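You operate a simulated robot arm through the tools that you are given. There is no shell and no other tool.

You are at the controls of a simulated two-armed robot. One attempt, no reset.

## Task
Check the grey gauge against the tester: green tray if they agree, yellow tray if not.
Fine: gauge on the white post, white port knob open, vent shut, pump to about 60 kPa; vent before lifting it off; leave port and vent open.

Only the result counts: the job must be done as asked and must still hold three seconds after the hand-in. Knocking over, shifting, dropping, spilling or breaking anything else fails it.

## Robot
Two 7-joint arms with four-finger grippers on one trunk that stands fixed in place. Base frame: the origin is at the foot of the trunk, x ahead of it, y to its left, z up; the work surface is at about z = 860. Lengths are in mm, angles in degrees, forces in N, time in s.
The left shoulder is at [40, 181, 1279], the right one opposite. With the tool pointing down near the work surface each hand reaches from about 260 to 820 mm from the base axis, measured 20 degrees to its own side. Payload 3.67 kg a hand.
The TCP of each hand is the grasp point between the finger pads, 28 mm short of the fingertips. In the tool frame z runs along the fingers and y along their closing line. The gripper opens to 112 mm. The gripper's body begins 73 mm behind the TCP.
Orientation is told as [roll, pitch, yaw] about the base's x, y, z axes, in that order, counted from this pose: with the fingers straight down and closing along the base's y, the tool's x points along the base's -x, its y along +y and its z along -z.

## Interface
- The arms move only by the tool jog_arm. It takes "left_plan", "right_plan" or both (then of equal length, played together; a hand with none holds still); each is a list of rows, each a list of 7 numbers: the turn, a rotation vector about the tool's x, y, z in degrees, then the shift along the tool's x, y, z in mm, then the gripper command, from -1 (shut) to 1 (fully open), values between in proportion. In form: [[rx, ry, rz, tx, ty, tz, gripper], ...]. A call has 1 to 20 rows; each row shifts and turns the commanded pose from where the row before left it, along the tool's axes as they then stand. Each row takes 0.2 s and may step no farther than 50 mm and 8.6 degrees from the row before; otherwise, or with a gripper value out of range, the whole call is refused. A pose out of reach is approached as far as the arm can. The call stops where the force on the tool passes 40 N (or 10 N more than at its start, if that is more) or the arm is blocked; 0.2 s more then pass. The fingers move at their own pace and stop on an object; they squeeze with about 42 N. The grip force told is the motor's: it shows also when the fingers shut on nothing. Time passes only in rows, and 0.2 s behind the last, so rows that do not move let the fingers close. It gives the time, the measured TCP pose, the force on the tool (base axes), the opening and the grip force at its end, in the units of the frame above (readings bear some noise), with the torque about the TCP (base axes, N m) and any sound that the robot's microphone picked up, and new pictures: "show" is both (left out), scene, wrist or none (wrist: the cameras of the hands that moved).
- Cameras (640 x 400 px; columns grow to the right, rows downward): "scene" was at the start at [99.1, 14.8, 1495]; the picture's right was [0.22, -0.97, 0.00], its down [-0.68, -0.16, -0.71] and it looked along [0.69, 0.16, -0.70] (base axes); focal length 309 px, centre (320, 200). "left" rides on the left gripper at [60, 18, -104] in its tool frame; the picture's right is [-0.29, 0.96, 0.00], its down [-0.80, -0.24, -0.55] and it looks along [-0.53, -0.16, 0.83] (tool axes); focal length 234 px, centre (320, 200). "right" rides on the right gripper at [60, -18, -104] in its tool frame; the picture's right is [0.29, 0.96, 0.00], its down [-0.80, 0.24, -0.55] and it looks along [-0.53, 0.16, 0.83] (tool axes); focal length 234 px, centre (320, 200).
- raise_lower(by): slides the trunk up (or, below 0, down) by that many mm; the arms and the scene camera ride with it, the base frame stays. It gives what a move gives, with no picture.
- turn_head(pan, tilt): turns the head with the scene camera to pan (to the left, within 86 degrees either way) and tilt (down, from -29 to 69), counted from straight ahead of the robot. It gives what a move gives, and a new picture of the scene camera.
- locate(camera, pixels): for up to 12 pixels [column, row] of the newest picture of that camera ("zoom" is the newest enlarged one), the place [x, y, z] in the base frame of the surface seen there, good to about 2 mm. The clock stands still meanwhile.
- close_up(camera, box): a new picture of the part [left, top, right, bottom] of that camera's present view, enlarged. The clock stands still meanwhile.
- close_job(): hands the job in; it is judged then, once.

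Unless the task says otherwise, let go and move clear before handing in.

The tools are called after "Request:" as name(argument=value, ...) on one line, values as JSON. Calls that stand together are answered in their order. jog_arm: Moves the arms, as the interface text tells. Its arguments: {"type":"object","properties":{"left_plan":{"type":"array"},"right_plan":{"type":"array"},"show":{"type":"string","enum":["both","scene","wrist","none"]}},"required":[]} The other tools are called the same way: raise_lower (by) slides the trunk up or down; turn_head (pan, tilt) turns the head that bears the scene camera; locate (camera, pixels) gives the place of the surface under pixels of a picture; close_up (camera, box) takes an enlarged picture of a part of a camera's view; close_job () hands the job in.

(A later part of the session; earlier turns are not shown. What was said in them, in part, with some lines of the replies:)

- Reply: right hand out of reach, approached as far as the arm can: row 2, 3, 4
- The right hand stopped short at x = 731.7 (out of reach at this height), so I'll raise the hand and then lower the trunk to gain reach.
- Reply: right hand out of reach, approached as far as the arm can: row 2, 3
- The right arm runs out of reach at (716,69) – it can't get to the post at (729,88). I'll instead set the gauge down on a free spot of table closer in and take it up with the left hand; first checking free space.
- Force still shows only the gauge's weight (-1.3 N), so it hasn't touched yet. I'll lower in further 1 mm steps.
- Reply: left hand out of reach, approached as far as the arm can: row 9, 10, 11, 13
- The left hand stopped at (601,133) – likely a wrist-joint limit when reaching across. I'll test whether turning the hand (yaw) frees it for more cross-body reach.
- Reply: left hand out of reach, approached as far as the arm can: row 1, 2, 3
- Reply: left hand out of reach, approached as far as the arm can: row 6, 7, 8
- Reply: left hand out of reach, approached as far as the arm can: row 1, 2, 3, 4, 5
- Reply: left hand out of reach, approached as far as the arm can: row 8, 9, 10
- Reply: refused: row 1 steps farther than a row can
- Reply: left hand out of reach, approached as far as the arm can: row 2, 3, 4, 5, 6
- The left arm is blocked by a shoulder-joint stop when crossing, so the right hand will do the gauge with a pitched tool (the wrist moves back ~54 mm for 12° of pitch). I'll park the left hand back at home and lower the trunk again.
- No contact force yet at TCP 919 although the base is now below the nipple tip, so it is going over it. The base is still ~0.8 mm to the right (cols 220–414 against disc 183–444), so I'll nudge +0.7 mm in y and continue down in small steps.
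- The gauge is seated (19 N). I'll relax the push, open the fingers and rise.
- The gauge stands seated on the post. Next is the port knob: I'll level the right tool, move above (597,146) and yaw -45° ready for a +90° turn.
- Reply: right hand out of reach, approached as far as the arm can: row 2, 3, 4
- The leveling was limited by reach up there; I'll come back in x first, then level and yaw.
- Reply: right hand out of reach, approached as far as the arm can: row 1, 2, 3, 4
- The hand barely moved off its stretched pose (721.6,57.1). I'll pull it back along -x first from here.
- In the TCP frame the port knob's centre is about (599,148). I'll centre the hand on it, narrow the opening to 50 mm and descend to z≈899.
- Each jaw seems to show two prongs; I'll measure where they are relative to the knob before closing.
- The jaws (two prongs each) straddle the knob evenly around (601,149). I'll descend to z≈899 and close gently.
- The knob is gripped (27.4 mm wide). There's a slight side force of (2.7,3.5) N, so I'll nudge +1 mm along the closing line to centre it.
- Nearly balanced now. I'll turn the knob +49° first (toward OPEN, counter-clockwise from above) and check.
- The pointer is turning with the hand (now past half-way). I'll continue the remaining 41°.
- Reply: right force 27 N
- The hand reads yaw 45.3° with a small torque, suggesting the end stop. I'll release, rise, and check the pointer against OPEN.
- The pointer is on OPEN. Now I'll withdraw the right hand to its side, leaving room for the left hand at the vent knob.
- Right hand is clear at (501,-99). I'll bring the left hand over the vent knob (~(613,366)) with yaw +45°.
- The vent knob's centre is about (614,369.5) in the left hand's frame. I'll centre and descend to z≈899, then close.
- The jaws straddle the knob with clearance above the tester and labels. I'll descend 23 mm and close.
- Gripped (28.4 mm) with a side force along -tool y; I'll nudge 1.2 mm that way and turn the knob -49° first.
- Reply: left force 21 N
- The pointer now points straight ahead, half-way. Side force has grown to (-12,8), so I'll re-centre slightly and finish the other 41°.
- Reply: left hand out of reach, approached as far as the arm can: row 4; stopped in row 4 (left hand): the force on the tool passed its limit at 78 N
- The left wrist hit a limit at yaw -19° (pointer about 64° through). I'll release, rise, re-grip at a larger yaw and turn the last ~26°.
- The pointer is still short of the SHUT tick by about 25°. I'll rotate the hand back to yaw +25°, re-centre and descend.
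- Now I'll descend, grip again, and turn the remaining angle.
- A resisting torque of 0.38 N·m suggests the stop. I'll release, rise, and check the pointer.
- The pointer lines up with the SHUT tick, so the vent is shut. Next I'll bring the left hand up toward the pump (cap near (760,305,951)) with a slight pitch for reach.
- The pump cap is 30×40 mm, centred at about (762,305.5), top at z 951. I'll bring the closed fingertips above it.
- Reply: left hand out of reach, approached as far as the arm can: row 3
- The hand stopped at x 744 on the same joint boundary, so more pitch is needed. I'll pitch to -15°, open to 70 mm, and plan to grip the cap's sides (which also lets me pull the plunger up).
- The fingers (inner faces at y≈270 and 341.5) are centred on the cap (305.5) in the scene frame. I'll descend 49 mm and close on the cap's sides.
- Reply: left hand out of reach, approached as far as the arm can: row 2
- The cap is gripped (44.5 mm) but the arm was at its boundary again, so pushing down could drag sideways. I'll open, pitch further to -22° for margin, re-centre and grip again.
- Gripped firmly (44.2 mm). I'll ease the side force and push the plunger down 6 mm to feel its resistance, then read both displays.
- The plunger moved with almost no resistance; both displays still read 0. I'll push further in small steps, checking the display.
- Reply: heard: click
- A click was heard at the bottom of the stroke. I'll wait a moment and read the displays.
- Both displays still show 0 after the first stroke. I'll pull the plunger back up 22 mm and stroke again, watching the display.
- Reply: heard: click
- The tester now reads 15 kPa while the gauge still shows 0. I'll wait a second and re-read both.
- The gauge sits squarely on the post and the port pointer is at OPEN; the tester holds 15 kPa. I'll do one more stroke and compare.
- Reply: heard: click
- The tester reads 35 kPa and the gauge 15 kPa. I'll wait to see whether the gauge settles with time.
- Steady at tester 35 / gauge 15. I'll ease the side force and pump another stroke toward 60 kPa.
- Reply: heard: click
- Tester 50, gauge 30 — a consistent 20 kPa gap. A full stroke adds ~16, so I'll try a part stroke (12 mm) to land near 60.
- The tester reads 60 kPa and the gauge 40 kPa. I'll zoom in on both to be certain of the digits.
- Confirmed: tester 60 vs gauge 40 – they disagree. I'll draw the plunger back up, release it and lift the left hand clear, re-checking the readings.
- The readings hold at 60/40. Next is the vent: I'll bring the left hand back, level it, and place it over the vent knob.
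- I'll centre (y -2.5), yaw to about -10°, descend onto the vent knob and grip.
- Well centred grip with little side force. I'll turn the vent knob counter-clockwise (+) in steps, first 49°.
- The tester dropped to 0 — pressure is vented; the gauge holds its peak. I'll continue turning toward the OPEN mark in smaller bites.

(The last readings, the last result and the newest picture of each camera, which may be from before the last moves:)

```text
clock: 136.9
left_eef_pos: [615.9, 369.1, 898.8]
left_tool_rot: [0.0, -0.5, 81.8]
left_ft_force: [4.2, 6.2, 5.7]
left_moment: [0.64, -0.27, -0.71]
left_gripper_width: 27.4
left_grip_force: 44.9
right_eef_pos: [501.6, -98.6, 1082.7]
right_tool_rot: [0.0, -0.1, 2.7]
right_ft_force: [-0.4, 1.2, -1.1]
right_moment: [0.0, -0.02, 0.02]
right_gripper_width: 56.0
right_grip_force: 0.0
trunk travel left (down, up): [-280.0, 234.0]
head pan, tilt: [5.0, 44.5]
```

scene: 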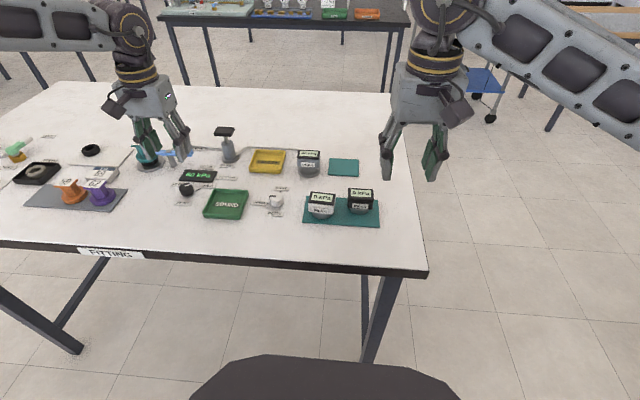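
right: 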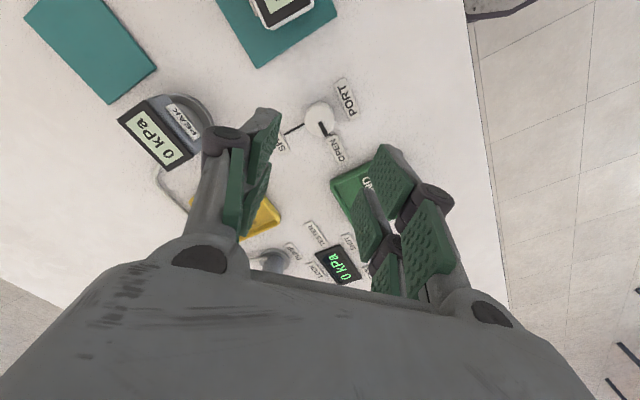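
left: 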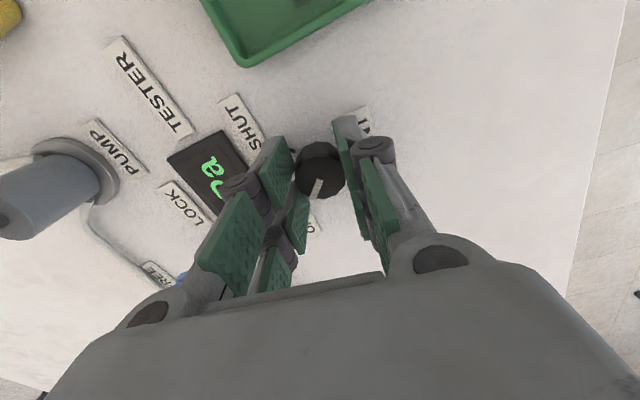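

A full 90° turned with resisting torque at the end — the stop. I'll release, rise and verify the pointer and the display.

Request:
jog_arm(left_plan=[[0, 0, 0, 0, 0, 0, -0.2], [0, 0, 0, 0, 0, 0, 0], [0, 0, 0, 0, 0, 0, 0], [0, 0, 0, 0, 0, -25, 0], [0, 0, 0, 0, 0, -40, 0], [0, 0, 0, 0, 0, -45, 0], [0, 0, 8.5, 0, 0, 0, 0], [0, 0, 8.5, 0, 0, 0, 0], [0, 0, 8.5, 0, 0, 0, 0], [0, 0, 8.5, 0, 0, 0, 0], [0, 0, 8.5, 0, 0, 0, 0], [0, 0, 0, 0, 0, 0, 0]], show="both")

Request:
close_up(camera="left", box=[260, 70, 380, 160])

Request:
close_up(camera="scene", box=[170, 110, 330, 210])

```text
clock: 139.5
left_eef_pos: [614.2, 368.0, 1009.6]
left_tool_rot: [0.4, -0.4, 39.2]
left_ft_force: [-0.5, -0.1, -0.2]
left_moment: [0.0, 0.03, -0.03]
left_gripper_width: 55.9
left_grip_force: 0.1
right_eef_pos: [500.1, -96.2, 1082.8]
right_tool_rot: [-0.1, -0.1, 2.7]
right_ft_force: [0.1, -0.5, -0.1]
right_moment: [0.0, -0.02, 0.01]
right_gripper_width: 56.2
right_grip_force: 0.1
trunk travel left (down, up): [-280.0, 234.0]
head pan, tilt: [5.0, 44.5]
```

scene: 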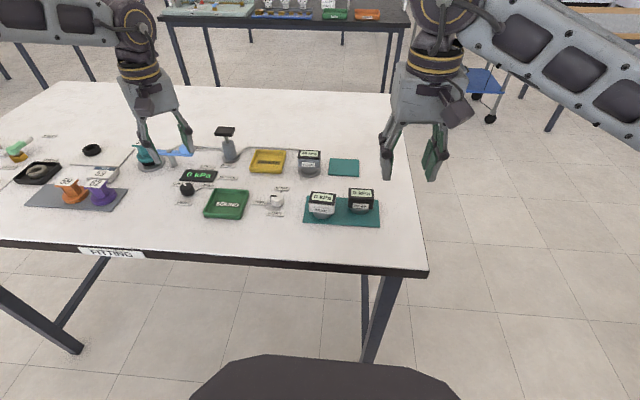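
left: 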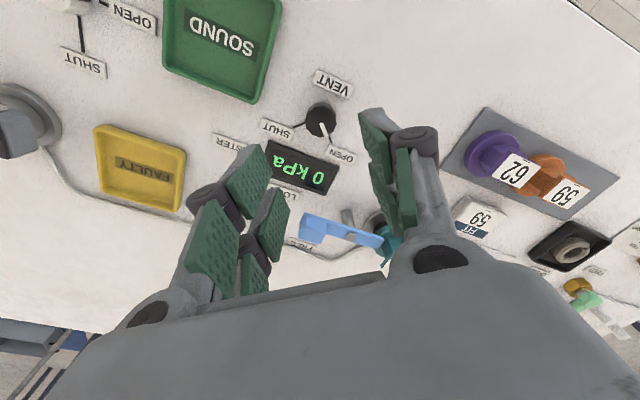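

```text
4.44 times, centred on (320, 115) of left
```

zoom: 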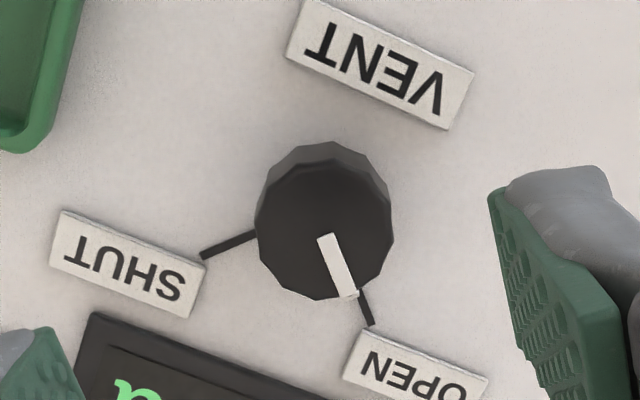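

```text
4.00 times, centred on (250, 160) of scene
```

zoom: 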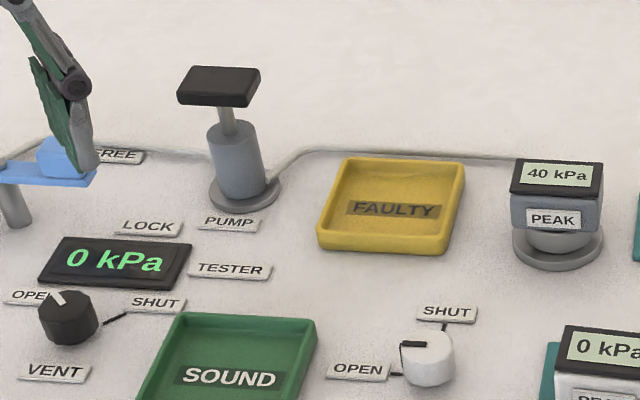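

The vent is open (tester 0 kPa) and the gauge holds its 40 kPa peak. I'll park the left hand and measure the yellow tray.

Request:
jog_arm(left_plan=[[0, 0, 8, 0, 0, -20, 0], [0, 0, 8, 0, 0, -20, 0], [0, 0, 8, 20, 20, -20, 0], [0, 0, 8, 30, 20, -20, 0], [0, 0, 7.2, 35, 10, -10, 0], [0, 0, 0, 40, 0, 0, 0], [0, 0, 0, 40, 0, 0, 0], [0, 0, 0, 40, 0, 0, 0], [0, 0, 0, 0, 0, 0, 0]], show="scene")

Request:
close_up(camera="scene", box=[240, 135, 330, 185])

```text
clock: 141.5
left_eef_pos: [399.0, 394.4, 1096.0]
left_tool_rot: [0.7, 0.1, 0.0]
left_ft_force: [0.4, 0.4, 0.2]
left_moment: [0.03, 0.0, 0.01]
left_gripper_width: 55.8
left_grip_force: 0.0
right_eef_pos: [501.7, -99.4, 1081.9]
right_tool_rot: [0.1, -0.1, 2.6]
right_ft_force: [1.0, -1.0, -0.1]
right_moment: [0.02, 0.0, 0.01]
right_gripper_width: 55.8
right_grip_force: 0.0
trunk travel left (down, up): [-280.0, 234.0]
head pan, tilt: [5.0, 44.5]
```

scene: 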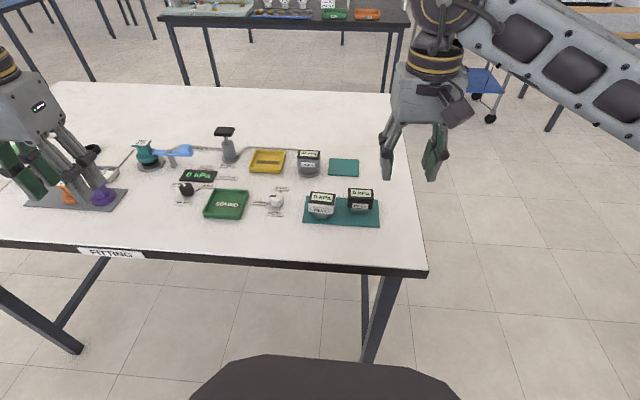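

```text
7.11 times, centred on (285, 160) of scene
```

zoom: 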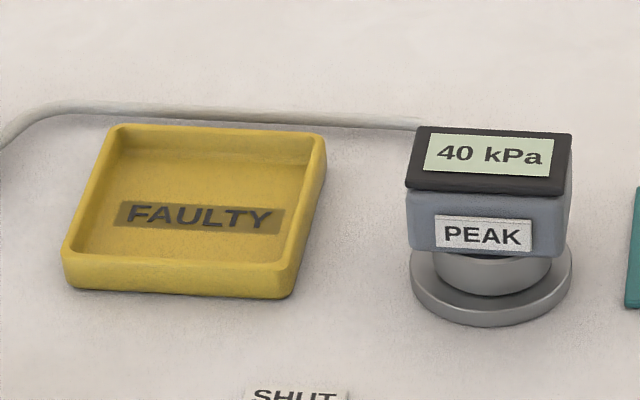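

Request:
locate(camera="zoom", pixels=[[115, 130], [318, 140], [285, 268], [68, 255], [125, 155], [305, 165], [268, 255], [85, 245], [195, 215], [190, 270], [320, 160], [215, 132]])

Request:
locate(camera="zoom", pixels=[[418, 133], [568, 140], [410, 183], [560, 190], [410, 245], [555, 255], [435, 265], [550, 265], [493, 290], [488, 155], [413, 290], [570, 285]])

```text
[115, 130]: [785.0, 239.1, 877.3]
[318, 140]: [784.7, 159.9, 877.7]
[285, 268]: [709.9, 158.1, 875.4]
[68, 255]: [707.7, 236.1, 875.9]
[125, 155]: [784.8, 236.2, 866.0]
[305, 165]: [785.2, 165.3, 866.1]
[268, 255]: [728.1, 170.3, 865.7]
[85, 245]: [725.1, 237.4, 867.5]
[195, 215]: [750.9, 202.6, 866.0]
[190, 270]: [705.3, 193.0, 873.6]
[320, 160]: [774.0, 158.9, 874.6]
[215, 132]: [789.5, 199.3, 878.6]
```

```text
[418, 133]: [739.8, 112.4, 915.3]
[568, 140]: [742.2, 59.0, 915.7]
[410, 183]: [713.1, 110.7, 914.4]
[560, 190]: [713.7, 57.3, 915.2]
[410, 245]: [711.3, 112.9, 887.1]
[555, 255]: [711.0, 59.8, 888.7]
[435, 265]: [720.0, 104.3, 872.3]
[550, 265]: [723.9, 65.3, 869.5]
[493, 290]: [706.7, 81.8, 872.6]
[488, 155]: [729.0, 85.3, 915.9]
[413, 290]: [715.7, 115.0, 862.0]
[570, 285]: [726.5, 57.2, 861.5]
```

The tray spans x 705–789, y 158–240 with rim at z 877.5 and floor 866. I'll pitch the right tool to -27° (for reach), open it and bring it above the gauge.

Request:
jog_arm(right_plan=[[0, 0, 2.6, 0, 0, 0, 0.6], [0, -6.75, 0, 0, 0, 0, 0.6], [0, -6.75, 0, 0, 0, 0, 0.6], [0, -6.75, 0, 0, 0, 0, 0.6], [0, -6.75, 0, 0, 0, 0, 0.6], [0, 0, 0, -25.1, 26.9, 22.4, 0.6], [0, 0, 0, -25.1, 26.9, 22.4, 0.6], [0, 0, 0, -25.1, 26.9, 22.4, 0.6], [0, 0, 0, -25.1, 26.9, 22.4, 0.6], [0, 0, 0, -25.1, 26.9, 22.4, 0.6], [0, 0, 0, -25.1, 26.9, 22.4, 0.6], [0, 0, 0, -25.1, 26.9, 22.4, 0.6], [0, 0, 0, 0, 0, 0, 0.6]], show="both")

Request:
close_up(camera="scene", box=[270, 110, 350, 170])

Request:
close_up(camera="right", box=[200, 40, 460, 220])

```text
clock: 144.3
left_eef_pos: [396.8, 394.7, 1096.1]
left_tool_rot: [0.6, -0.1, 0.1]
left_ft_force: [-0.6, 0.2, 0.4]
left_moment: [0.0, 0.01, 0.01]
left_gripper_width: 56.1
left_grip_force: 0.1
right_eef_pos: [727.5, 90.6, 1022.6]
right_tool_rot: [0.0, -27.2, 0.2]
right_ft_force: [-0.4, 0.5, 0.4]
right_moment: [0.01, -0.01, 0.01]
right_gripper_width: 89.8
right_grip_force: 0.1
trunk travel left (down, up): [-280.0, 234.0]
head pan, tilt: [5.0, 44.5]
```

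scene: 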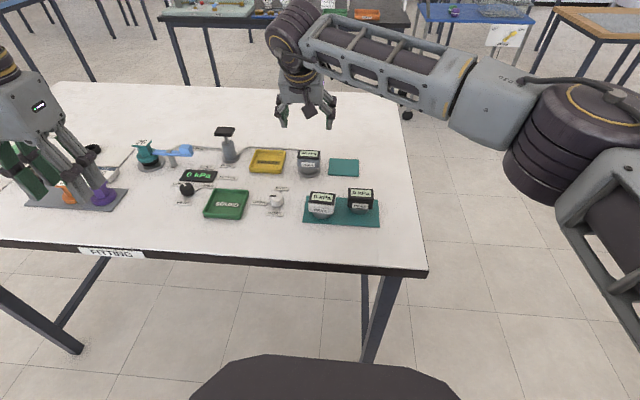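
right: 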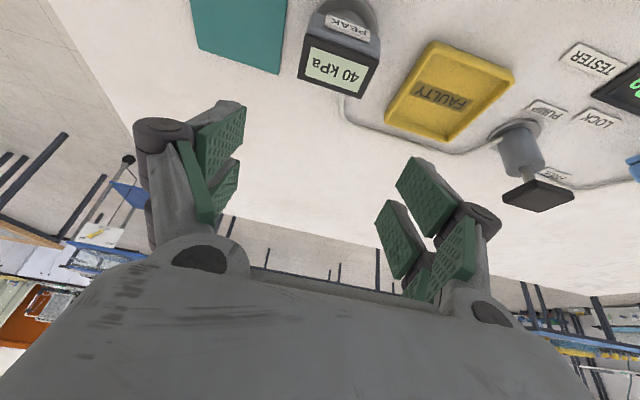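

```text
6.67 times, centred on (310, 140) of scene
```

zoom: 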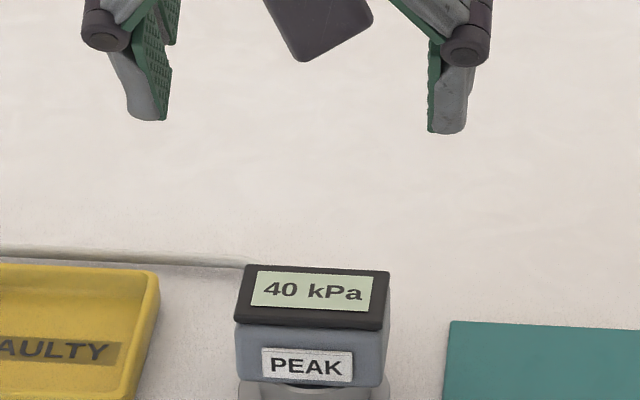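

```text
2.22 times, centred on (330, 130) of right
```

zoom: 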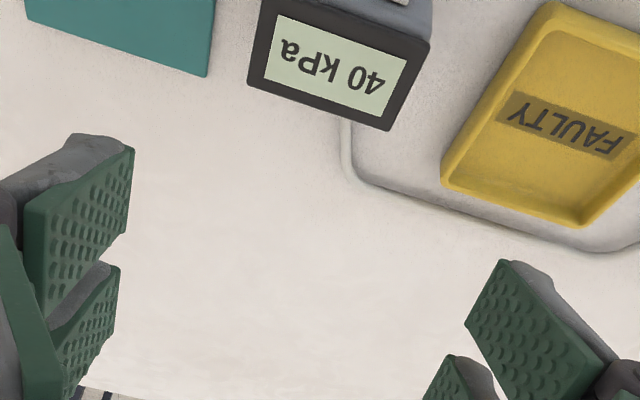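

I'll descend to TCP z≈919 with the pads centred on the gauge body (TCP x≈722, since the tool leans forward).

Request:
jog_arm(right_plan=[[0, 0, 0, 17.3, -0.4, 29.9, 0.6], [0, 0, 0, 17.3, -0.4, 29.9, 0.6], [0, 0, 0, 0, 0, 0, 0.6]], show="both")

Request:
close_up(camera="scene", box=[270, 120, 350, 180])

Request:
close_up(camera="right", box=[160, 40, 480, 240])

```text
clock: 145.1
left_eef_pos: [397.2, 394.9, 1095.4]
left_tool_rot: [0.5, -0.1, 0.1]
left_ft_force: [-0.6, -0.5, -0.1]
left_moment: [0.0, -0.01, 0.01]
left_gripper_width: 56.1
left_grip_force: 0.1
right_eef_pos: [724.4, 90.5, 951.0]
right_tool_rot: [-0.1, -27.2, 0.1]
right_ft_force: [-0.7, -0.9, 0.2]
right_moment: [0.01, 0.02, 0.0]
right_gripper_width: 89.2
right_grip_force: 0.1
trunk travel left (down, up): [-280.0, 234.0]
head pan, tilt: [5.0, 44.5]
```

scene: 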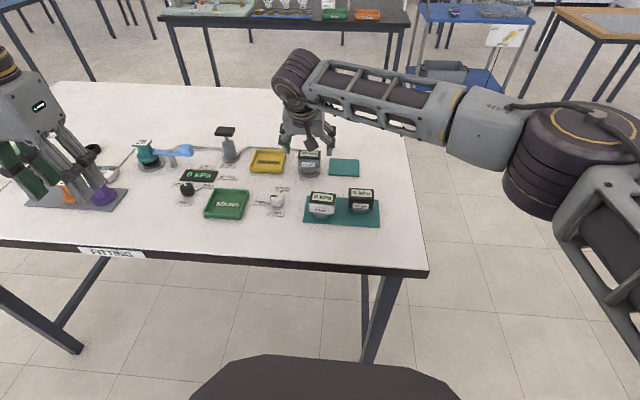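
right: 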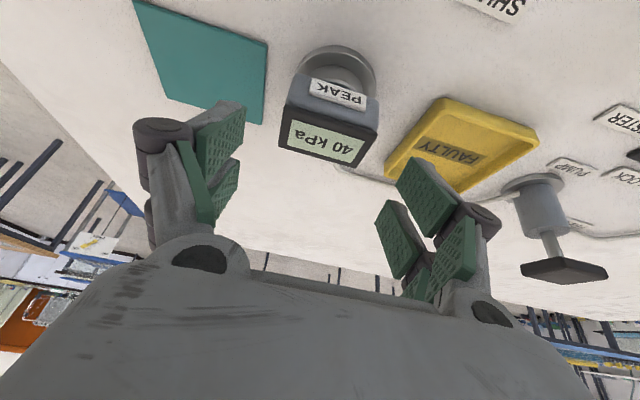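

```text
6.67 times, centred on (310, 150) of scene
```

zoom: 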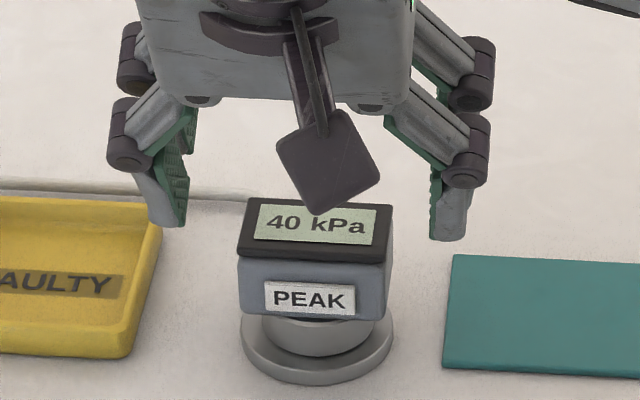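

```text
2.00 times, centred on (320, 140) of right
```

zoom: 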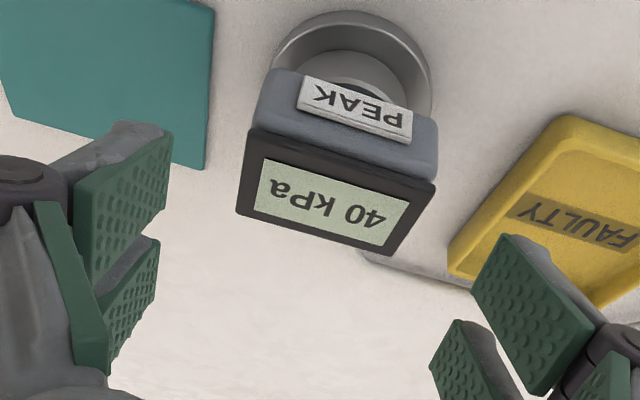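

The gauge lies between the jaws with room on both sides. I'll descend the last 32 mm and close.

Request:
jog_arm(right_plan=[[0, 0, 0, 8.4, -0.3, 13.7, 0.4], [0, 0, 0, 8.3, 0, 13.7, 0.4], [0, 0, 0, 0, 0, 0, 0.2], [0, 0, 0, 0, 0, 0, -1], [0, 0, 0, 0, 0, 0, -1], [0, 0, 0, 0, 0, 0, -1]], show="both")

Request:
close_up(camera="scene", box=[270, 120, 350, 180])

Request:
close_up(camera="right", box=[160, 40, 480, 240])

```text
clock: 146.5
left_eef_pos: [397.2, 394.5, 1096.2]
left_tool_rot: [0.5, 0.0, 0.1]
left_ft_force: [1.0, -0.6, 0.1]
left_moment: [0.01, 0.02, 0.0]
left_gripper_width: 56.1
left_grip_force: 0.1
right_eef_pos: [721.3, 89.9, 920.9]
right_tool_rot: [0.0, -27.2, 0.2]
right_ft_force: [0.3, -0.7, 0.4]
right_moment: [-0.07, -0.05, 0.0]
right_gripper_width: 55.4
right_grip_force: 41.7
trunk travel left (down, up): [-280.0, 234.0]
head pan, tilt: [5.0, 44.5]
```

scene: 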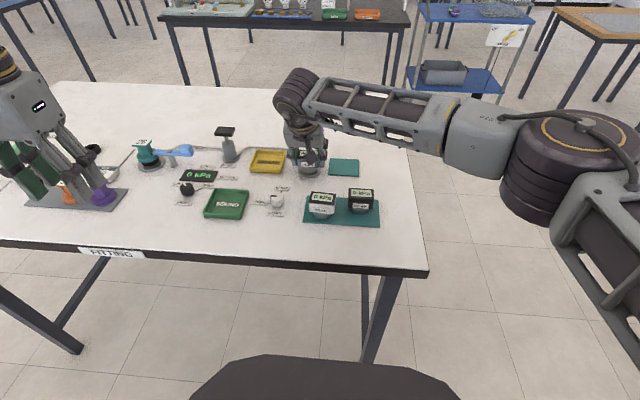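
right: 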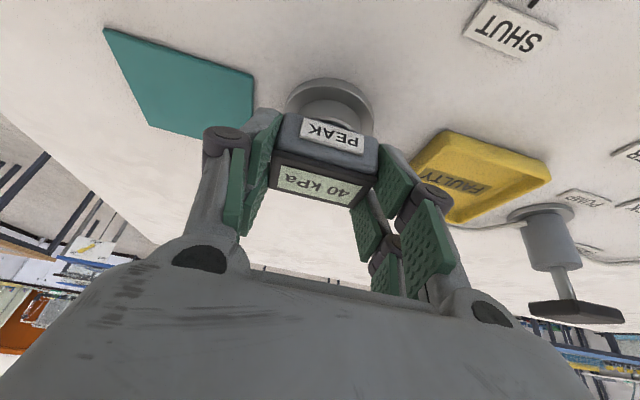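

```text
6.67 times, centred on (310, 150) of scene
```

zoom: 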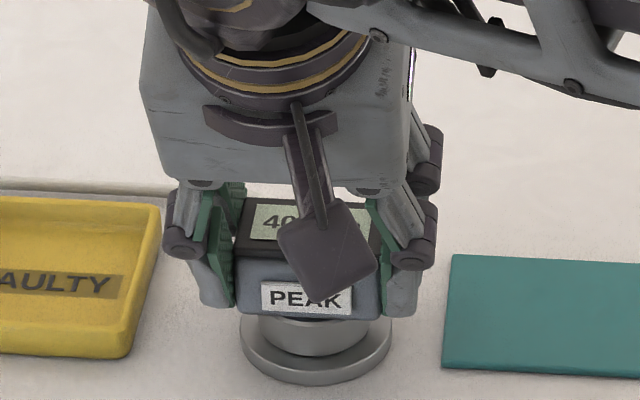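

```text
2.00 times, centred on (320, 140) of right
```

zoom: 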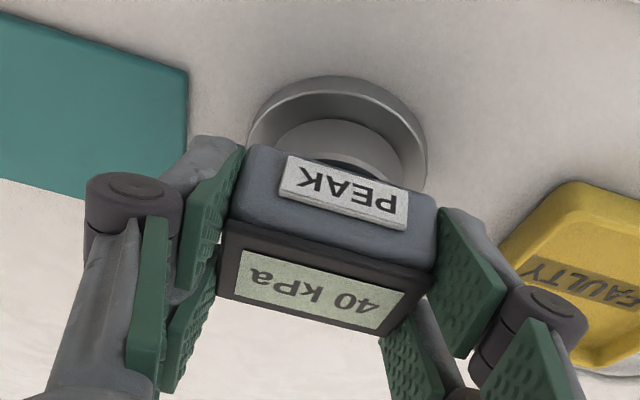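

Gripped (55.4 mm), vent open and tester at 0. I'll lift the gauge straight up 45 mm off the post.

Request:
jog_arm(right_plan=[[0, 0, 0, -2.3, 0, -4.5, -1], [0, 0, 0, -4.5, 0, -8.9, -1], [0, 0, 0, -6.8, 0, -13.4, -1], [0, 0, 0, -6.8, 0, -13.4, -1], [0, 0, 0, 0, 0, 0, -1]], show="both")

Request:
close_up(camera="scene", box=[240, 110, 350, 180])

```text
clock: 147.7
left_eef_pos: [397.7, 395.1, 1095.1]
left_tool_rot: [0.6, -0.1, 0.1]
left_ft_force: [0.4, -0.6, -0.5]
left_moment: [-0.02, 0.01, 0.03]
left_gripper_width: 55.9
left_grip_force: 0.1
right_eef_pos: [722.4, 91.8, 967.4]
right_tool_rot: [-0.1, -27.2, 0.0]
right_ft_force: [-0.1, -0.7, -1.3]
right_moment: [0.03, 0.04, 0.0]
right_gripper_width: 55.6
right_grip_force: 41.8
trunk travel left (down, up): [-280.0, 234.0]
head pan, tilt: [5.0, 44.5]
```

scene: 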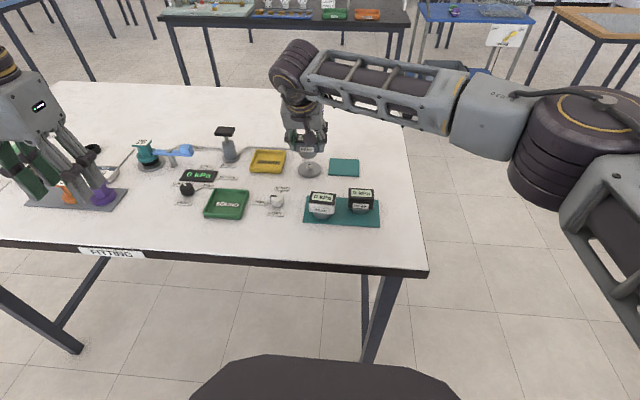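
right: 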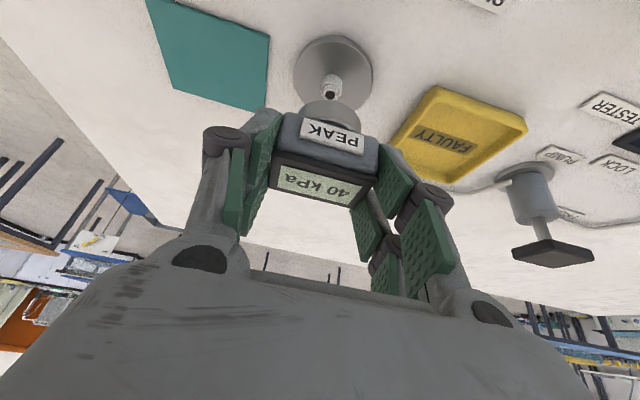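

```text
5.71 times, centred on (295, 145) of scene
```

zoom: 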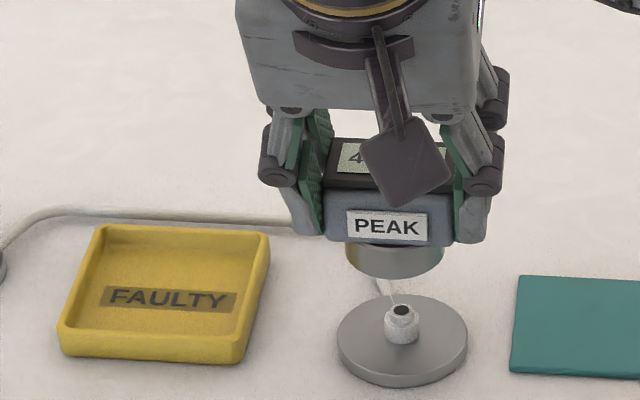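

The gauge came off cleanly. The tray centre is (+19,+113.5) from the post; I'll carry the gauge there at this height.

Request:
jog_arm(right_plan=[[0, 0, 0, -5.6, 37.8, 2.9, -1], [0, 0, 0, -5.6, 37.8, 2.9, -1], [0, 0, 0, -5.7, 37.9, 2.8, -1], [0, 0, 0, 0, 0, 0, -1], [0, 0, 0, 0, 0, 0, -1]], show="both")

Request:
close_up(camera="scene", box=[225, 110, 335, 180])

Request:
close_up(camera="right", box=[160, 40, 480, 240])

```text
clock: 148.9
left_eef_pos: [397.9, 395.9, 1096.1]
left_tool_rot: [0.5, 0.0, 0.2]
left_ft_force: [-0.1, 0.7, -0.2]
left_moment: [-0.04, -0.02, 0.0]
left_gripper_width: 55.9
left_grip_force: 0.0
right_eef_pos: [737.2, 194.4, 965.7]
right_tool_rot: [-0.1, -27.2, 0.2]
right_ft_force: [0.7, 0.1, -1.6]
right_moment: [0.0, -0.04, -0.01]
right_gripper_width: 55.5
right_grip_force: 42.2
right hand out of reach, approached as far as the arm can: row 3
trunk travel left (down, up): [-280.0, 234.0]
head pan, tilt: [5.0, 44.5]
```

scene: 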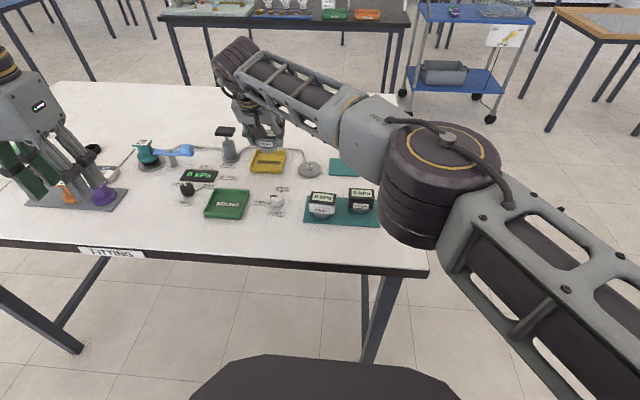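
right: 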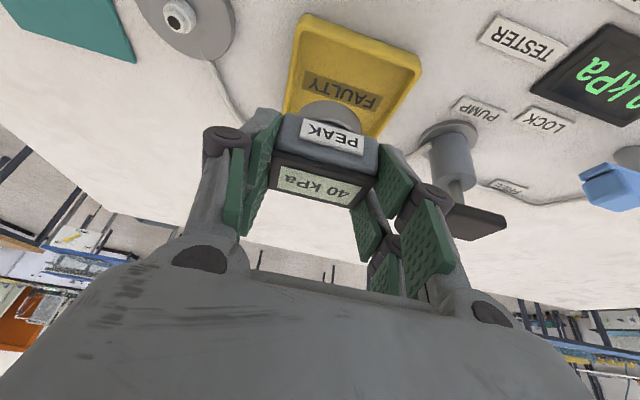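

```text
5.71 times, centred on (280, 145) of scene
```

zoom: 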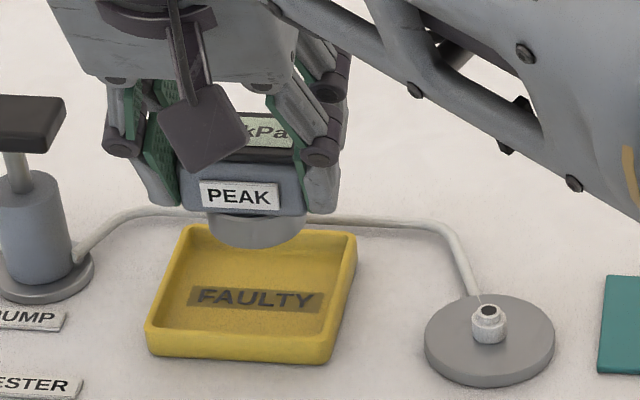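

```text
2.00 times, centred on (320, 140) of right
```

zoom: 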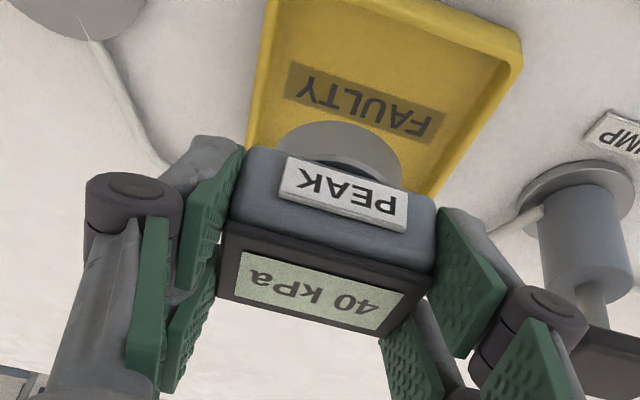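

The hand stopped at (737,194), about 10 mm short in y. I'll yaw the hand +16° about the vertical (keeping the gauge upright), which eases the wrist, then move the rest.

Request:
jog_arm(right_plan=[[-3.66, 0, -7.11, 0, 0, 0, -1], [-3.66, 0, -7.11, 0, 0, 0, -1], [0, 0, 0, -4.5, 6.9, 2.3, -1], [0, 0, 0, 0, 0, 0, -1], [0, 0, 0, 0, 0, 0, -1]], show="both")

Request:
close_up(camera="scene", box=[225, 110, 335, 180])

Request:
close_up(camera="right", box=[160, 40, 480, 240])

```text
clock: 150.1
left_eef_pos: [397.1, 396.0, 1095.5]
left_tool_rot: [0.5, -0.2, 0.1]
left_ft_force: [-0.3, 1.0, 0.8]
left_moment: [0.0, 0.02, 0.02]
left_gripper_width: 55.8
left_grip_force: 0.1
right_eef_pos: [742.7, 203.6, 966.0]
right_tool_rot: [-0.2, -27.1, 16.2]
right_ft_force: [1.1, -1.5, -1.5]
right_moment: [-0.02, -0.01, -0.03]
right_gripper_width: 55.3
right_grip_force: 41.5
trunk travel left (down, up): [-280.0, 234.0]
head pan, tilt: [5.0, 44.5]
```

scene: 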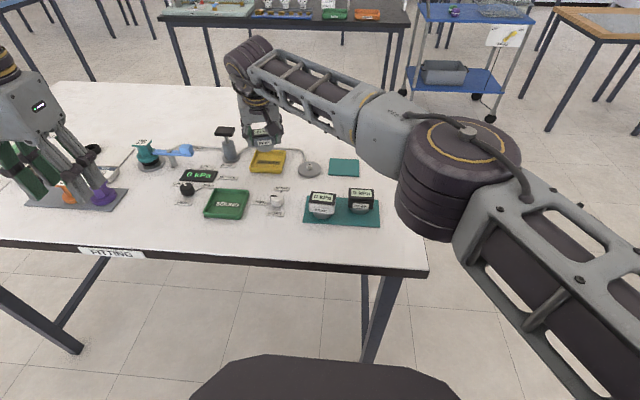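
right: 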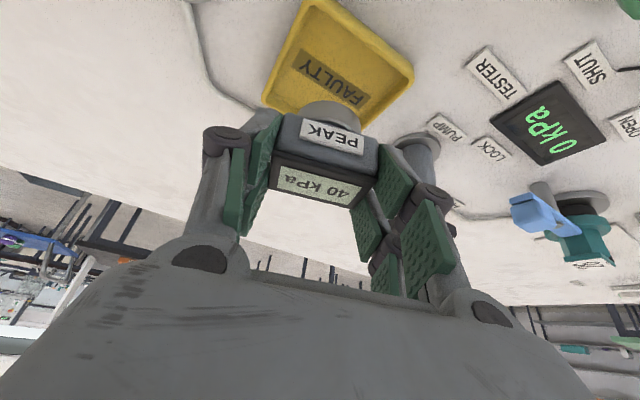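

```text
5.71 times, centred on (280, 145) of scene
```

zoom: 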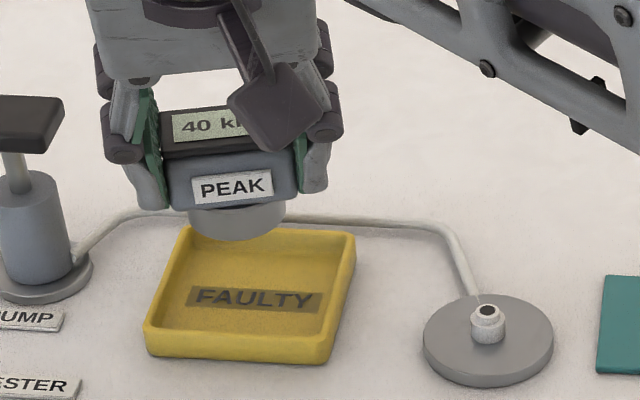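

```text
2.00 times, centred on (320, 140) of right
```

zoom: 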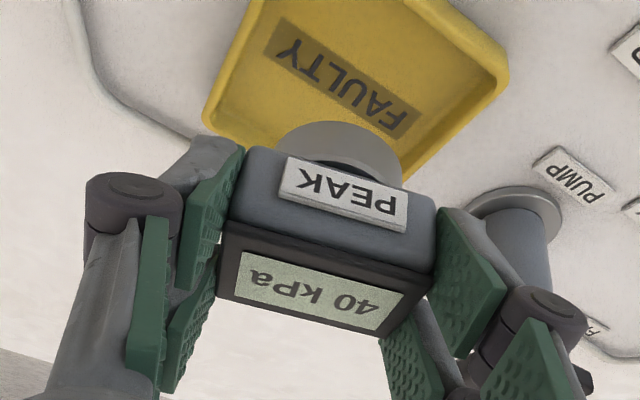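

Request:
close_up(camera="scene", box=[240, 115, 310, 170])

```text
7.27 times, centred on (275, 142) of scene
```

zoom: 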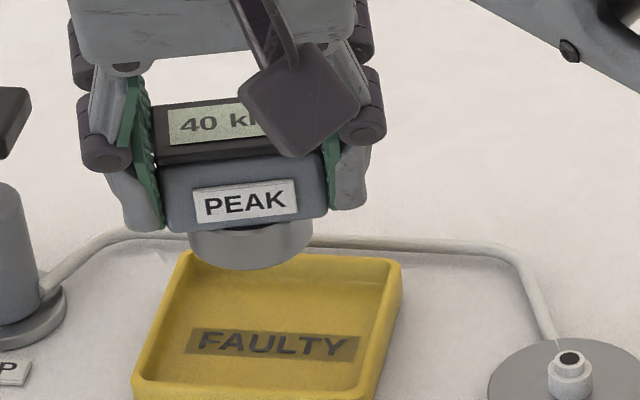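

Request:
locate(camera="zoom", pixels=[[250, 265], [195, 245], [310, 235], [250, 250], [245, 215], [165, 180], [320, 175], [160, 155], [200, 110], [300, 240], [245, 140], [185, 225]])

Request:
locate(camera="zoom", pixels=[[185, 258], [398, 262], [375, 395], [140, 385], [270, 345], [300, 300], [220, 350], [340, 350]])

```text
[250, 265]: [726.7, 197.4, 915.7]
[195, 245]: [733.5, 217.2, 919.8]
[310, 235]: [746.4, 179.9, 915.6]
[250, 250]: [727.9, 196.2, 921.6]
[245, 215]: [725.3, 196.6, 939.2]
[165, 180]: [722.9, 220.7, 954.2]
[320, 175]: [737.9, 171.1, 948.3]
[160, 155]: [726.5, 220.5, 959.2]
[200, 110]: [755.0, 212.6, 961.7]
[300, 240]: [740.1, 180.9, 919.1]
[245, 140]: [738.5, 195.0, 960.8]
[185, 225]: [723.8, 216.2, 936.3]
```

```text
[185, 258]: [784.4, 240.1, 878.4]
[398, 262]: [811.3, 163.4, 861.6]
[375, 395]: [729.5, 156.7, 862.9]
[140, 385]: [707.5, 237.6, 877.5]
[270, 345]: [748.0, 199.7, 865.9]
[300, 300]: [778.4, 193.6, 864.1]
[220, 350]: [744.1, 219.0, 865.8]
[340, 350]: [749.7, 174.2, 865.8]
```

The gauge base centre is about (746,201.5) against tray centre (747.5,199.3) — well inside. I'll lower 38 mm, then go in small steps.

Request:
jog_arm(right_plan=[[0, 0, 0, 5.8, 0, 11.3, -1], [0, 0, 0, 5.8, 0, 11.3, -1], [0, 0, 0, 5.8, 0, 11.3, -1], [0, 0, 0, 0, 0, 0, -1], [0, 0, 0, 0, 0, 0, -1]], show="both")

Request:
close_up(camera="scene", box=[240, 115, 310, 170])

Request:
close_up(camera="right", box=[160, 40, 480, 240])

```text
clock: 151.3
left_eef_pos: [397.6, 395.2, 1097.5]
left_tool_rot: [0.5, -0.1, 0.1]
left_ft_force: [0.2, -1.0, 0.1]
left_moment: [-0.02, 0.0, -0.03]
left_gripper_width: 56.0
left_grip_force: 0.1
right_eef_pos: [742.6, 201.7, 928.5]
right_tool_rot: [0.0, -27.2, 16.2]
right_ft_force: [1.4, 0.8, -1.0]
right_moment: [-0.03, 0.02, -0.01]
right_gripper_width: 55.5
right_grip_force: 41.7
trunk travel left (down, up): [-280.0, 234.0]
head pan, tilt: [5.0, 44.5]
```

scene: 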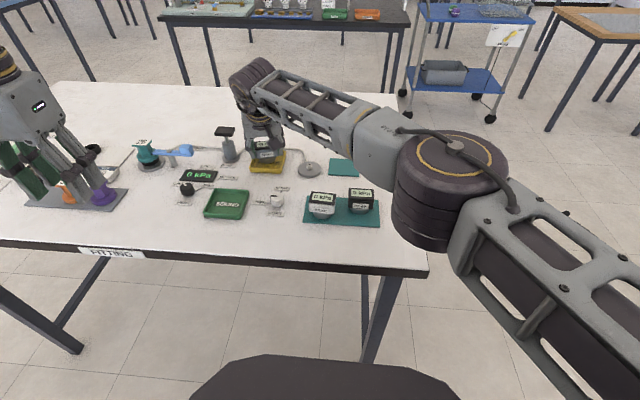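
right: 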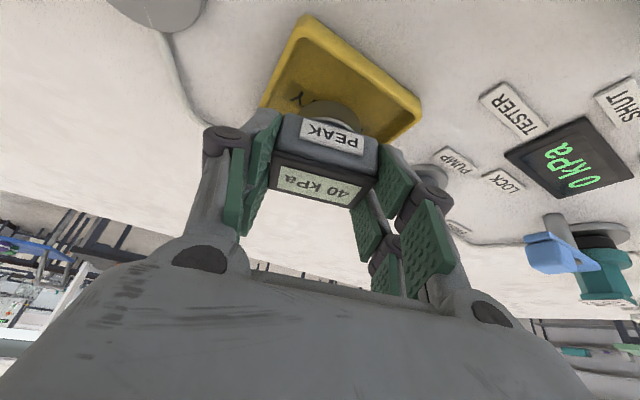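

```text
7.27 times, centred on (275, 142) of scene
```

zoom: 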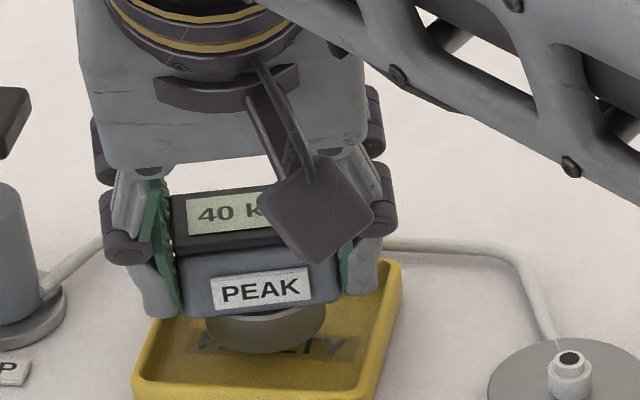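

```text
2.00 times, centred on (320, 140) of right
```

zoom: 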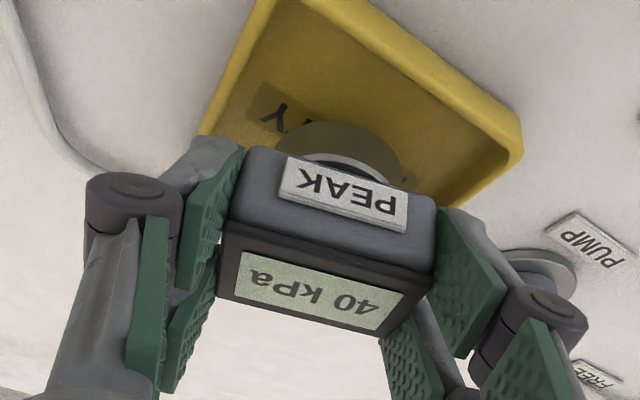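

The base is inside the tray walls with the jaw tips above the rims. I'll lower 8 mm in 2 mm steps, watching the force.

Request:
jog_arm(right_plan=[[0, 0, 0, 0.91, 0, 1.78, -1], [0, 0, 0, 0.91, 0, 1.78, -1], [0, 0, 0, 0.91, 0, 1.78, -1], [0, 0, 0, 0.91, 0, 1.78, -1], [0, 0, 0, 0, 0, 0, -1]], show="none")

Request:
close_up(camera="scene", box=[240, 120, 310, 175])

```text
clock: 152.5
left_eef_pos: [397.1, 395.6, 1096.5]
left_tool_rot: [0.6, 0.0, 0.1]
left_ft_force: [-0.6, -0.5, -0.2]
left_moment: [0.01, 0.06, -0.05]
left_gripper_width: 55.9
left_grip_force: 0.1
right_eef_pos: [742.7, 200.5, 920.5]
right_tool_rot: [-0.1, -27.2, 16.1]
right_ft_force: [-1.0, -1.0, -0.9]
right_moment: [0.04, 0.02, -0.01]
right_gripper_width: 55.6
right_grip_force: 42.2
trunk travel left (down, up): [-280.0, 234.0]
head pan, tilt: [5.0, 44.5]
```

```text
7.27 times, centred on (275, 148) of scene
```

zoom: 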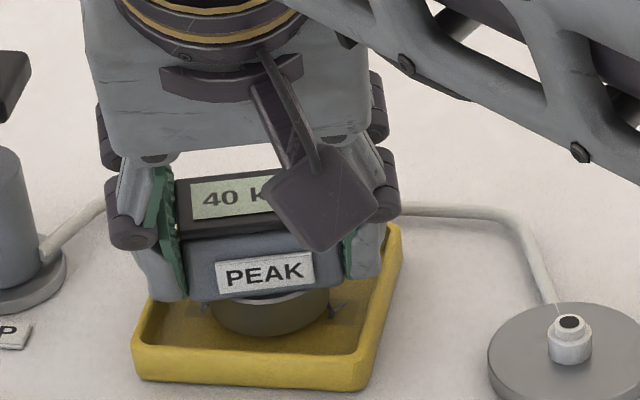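

Request:
jog_arm(right_plan=[[0, 0, 0, 0.46, 0, 0.89, -1], [0, 0, 0, 0.46, 0, 0.89, -1], [0, 0, 0, 0, 0, 0, -1]], show="none")

Request:
jog_arm(right_plan=[[0, 0, 0, 0.46, 0, 0.89, -1], [0, 0, 0, 0, 0, 0, -1]], show="none")

```text
clock: 153.3
left_eef_pos: [397.4, 396.2, 1096.5]
left_tool_rot: [0.5, 0.0, 0.1]
left_ft_force: [0.6, -0.6, -0.2]
left_moment: [0.01, 0.01, 0.0]
left_gripper_width: 56.1
left_grip_force: 0.0
right_eef_pos: [742.3, 201.6, 918.9]
right_tool_rot: [0.0, -27.1, 16.1]
right_ft_force: [0.3, 0.4, -0.5]
right_moment: [-0.02, 0.03, 0.0]
right_gripper_width: 55.4
right_grip_force: 41.9
trunk travel left (down, up): [-280.0, 234.0]
head pan, tilt: [5.0, 44.5]
```

```text
clock: 153.9
left_eef_pos: [396.3, 396.0, 1095.4]
left_tool_rot: [0.5, -0.1, 0.1]
left_ft_force: [-0.2, 0.4, 0.7]
left_moment: [0.0, 0.01, -0.02]
left_gripper_width: 55.7
left_grip_force: 0.0
right_eef_pos: [741.7, 202.2, 917.9]
right_tool_rot: [-0.1, -27.1, 16.1]
right_ft_force: [-0.6, -1.0, -0.7]
right_moment: [-0.02, 0.04, 0.01]
right_gripper_width: 55.7
right_grip_force: 42.4
trunk travel left (down, up): [-280.0, 234.0]
head pan, tilt: [5.0, 44.5]
```

Request:
jog_arm(right_plan=[[0, 0, 0, 0.37, 0, 0.71, -1], [0, 0, 0, 0, 0, 0, -1]], show="none")

Request:
jog_arm(right_plan=[[0, 0, 0, 0.37, 0, 0.71, -1], [0, 0, 0, 0, 0, 0, -1]], show="none")

Request:
close_up(camera="scene", box=[240, 120, 310, 175])

```text
clock: 154.5
left_eef_pos: [397.1, 395.6, 1096.2]
left_tool_rot: [0.5, 0.0, 0.1]
left_ft_force: [0.6, 0.4, -0.5]
left_moment: [-0.02, 0.01, -0.01]
left_gripper_width: 56.2
left_grip_force: 0.1
right_eef_pos: [743.3, 201.9, 918.1]
right_tool_rot: [0.0, -27.1, 16.1]
right_ft_force: [0.1, 0.4, -1.3]
right_moment: [-0.01, 0.01, 0.03]
right_gripper_width: 55.7
right_grip_force: 41.6
trunk travel left (down, up): [-280.0, 234.0]
head pan, tilt: [5.0, 44.5]
```

```text
clock: 155.1
left_eef_pos: [396.5, 395.2, 1095.9]
left_tool_rot: [0.5, -0.1, 0.1]
left_ft_force: [0.4, -0.2, 0.2]
left_moment: [0.01, 0.0, -0.04]
left_gripper_width: 56.1
left_grip_force: 0.1
right_eef_pos: [743.0, 200.7, 917.7]
right_tool_rot: [0.0, -27.1, 16.1]
right_ft_force: [0.9, 0.0, 3.7]
right_moment: [-0.05, 0.0, 0.0]
right_gripper_width: 55.7
right_grip_force: 41.5
trunk travel left (down, up): [-280.0, 234.0]
head pan, tilt: [5.0, 44.5]
```

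```text
7.27 times, centred on (275, 148) of scene
```

zoom: 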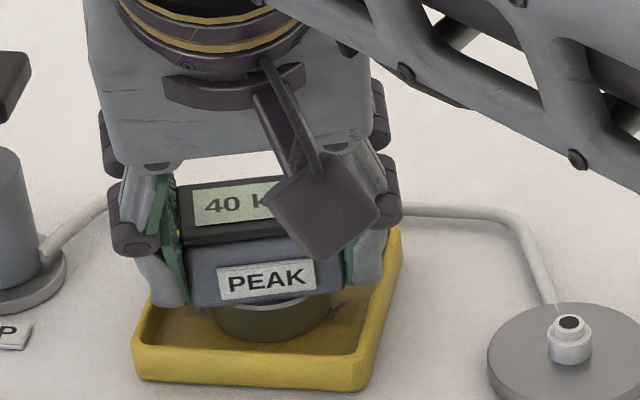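

Contact at 3.7 N: the gauge rests on the tray floor. I'll open the jaws and lift straight up.

Request:
jog_arm(right_plan=[[0, 0, 0, 0, 0, 0, 0], [0, 0, 0, 0, 0, 0, 0.25], [0, 0, 0, 0, 0, 0, 0.25], [0, 0, 0, -4.6, 0, -8.9, 0.25], [0, 0, 0, -9.1, 0, -17.8, 0.25], [0, 0, 0, -13.7, 0, -26.7, 0.25], [0, 0, 0, -13.7, 0, -26.7, 0.25], [0, 0, 0, 0, 0, 0, 0.25]], show="both")

Request:
close_up(camera="scene", box=[240, 120, 310, 175])

```text
clock: 156.9
left_eef_pos: [398.3, 394.5, 1095.5]
left_tool_rot: [0.4, -0.1, 0.2]
left_ft_force: [-0.2, -0.3, 0.2]
left_moment: [-0.02, 0.0, 0.0]
left_gripper_width: 56.2
left_grip_force: 0.0
right_eef_pos: [743.1, 202.3, 1008.8]
right_tool_rot: [0.0, -27.1, 16.1]
right_ft_force: [-0.9, -1.3, -1.0]
right_moment: [-0.01, 0.01, 0.03]
right_gripper_width: 69.9
right_grip_force: 0.0
trunk travel left (down, up): [-280.0, 234.0]
head pan, tilt: [5.0, 44.5]
```

scene: 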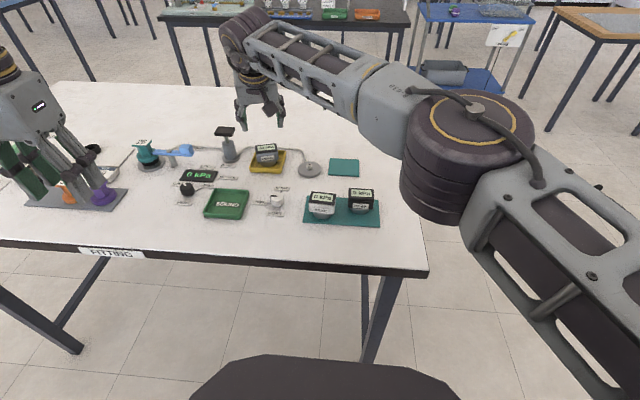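
right: 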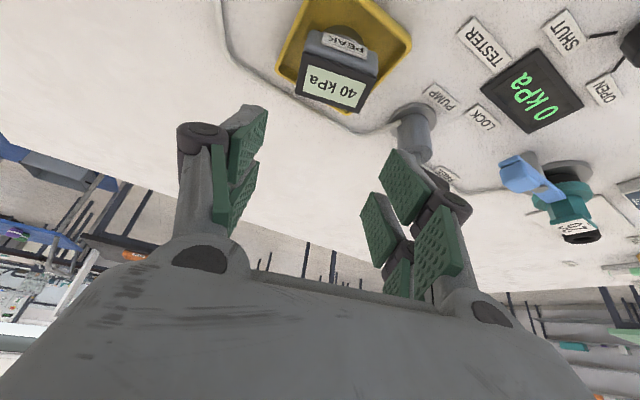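

```text
7.27 times, centred on (275, 148) of scene
```

zoom: 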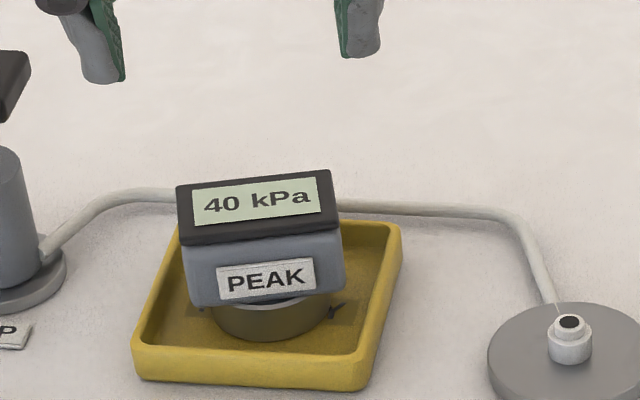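

The gauge stands upright in the yellow FAULTY tray. I'll withdraw the right arm and do a final check of knobs and surroundings.

Request:
jog_arm(right_plan=[[0, 0, 0, 26.4, -21.9, -19.2, 0.25], [0, 0, 0, 26.4, -21.9, -19.2, 0.25], [0, 0, 0, 26.4, -21.9, -19.2, 0.25], [0, 0, 0, 26.4, -21.9, -19.2, 0.25], [0, 0, 0, 26.4, -21.9, -19.2, 0.25], [0, 0, 0, 26.4, -21.9, -19.2, 0.25], [0, 0, 0, 26.4, -21.9, -19.2, 0.25], [0, 0, 0, 26.4, -21.9, -19.2, 0.25], [0, 0, 0, 26.4, -21.9, -19.2, 0.25], [0, 0, 0, 0, 0, 0, 0.25], [0, 0, 0, 0, 0, 0, 0.25]], show="scene")

Request:
close_up(camera="scene", box=[160, 115, 400, 235])

Request:
close_up(camera="scene", box=[165, 160, 305, 220])

```text
clock: 159.3
left_eef_pos: [396.6, 394.5, 1096.6]
left_tool_rot: [0.6, -0.1, 0.1]
left_ft_force: [-0.9, -0.6, 0.1]
left_moment: [0.0, -0.01, 0.02]
left_gripper_width: 56.0
left_grip_force: 0.1
right_eef_pos: [516.2, -69.5, 1051.3]
right_tool_rot: [0.0, -27.1, 16.0]
right_ft_force: [0.1, -0.5, -1.3]
right_moment: [0.03, -0.02, 0.02]
right_gripper_width: 70.1
right_grip_force: 0.0
trunk travel left (down, up): [-280.0, 234.0]
head pan, tilt: [5.0, 44.5]
```

scene: 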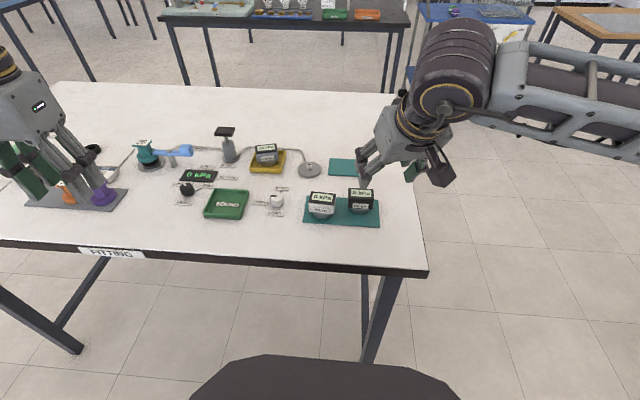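

```text
2.67 times, centred on (280, 175) of scene
```

zoom: 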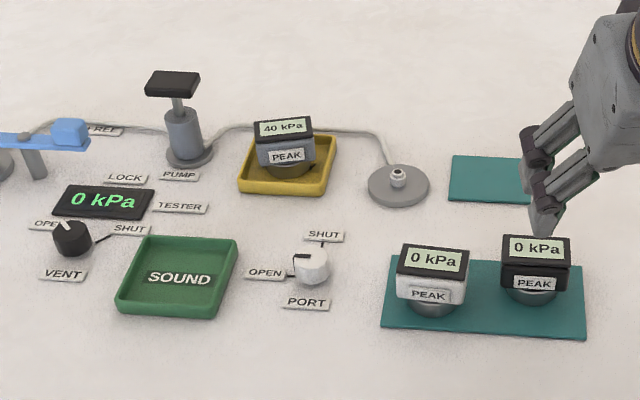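

```text
4.57 times, centred on (235, 190) of scene
```

zoom: 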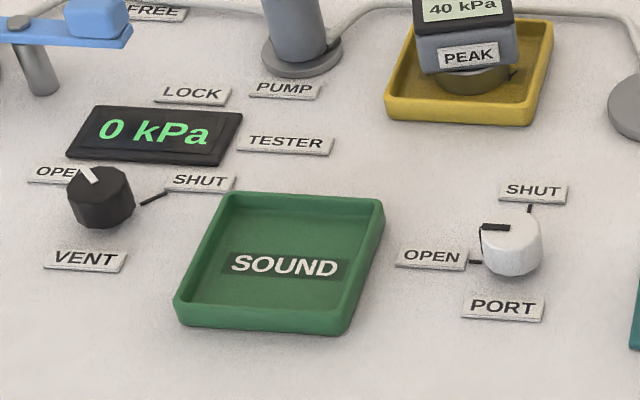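

Final view: the gauge (40 kPa) stands in the FAULTY tray, the tester reads 0 kPa, the vent pointer is at OPEN and the port pointer at OPEN. Both hands are empty and clear, nothing else has moved, so I'll hand in.

Request:
close_job()

```text
The job is handed in.
```

I checked the grey gauge and put it in the yellow FAULTY tray, because it doesn't agree with the tester. With the vent shut and the line pumped to 60 kPa on the tester, the gauge read 40 kPa. It also read 20 kPa low at 35 and 50 kPa.

I vented the line to 0 kPa before lifting the gauge off the white post. The port and vent knobs were both left open. The gauge holds its peak, so it still shows 40 kPa in the tray.

- **Extra set-down:** the right arm couldn't reach the post directly with the tool upright. I set the gauge on bare table once, then picked it up again with the tool tilted to seat it.
- **Force spike:** while I was shutting the vent, the left wrist hit a joint limit and the force on the tool reached 78 N. I regripped and finished the turn. The knob worked normally afterwards and I saw no damage.

In the final view both hands were empty and clear, and nothing else in view had been moved or knocked over. The job is handed in; I haven't seen a verdict.
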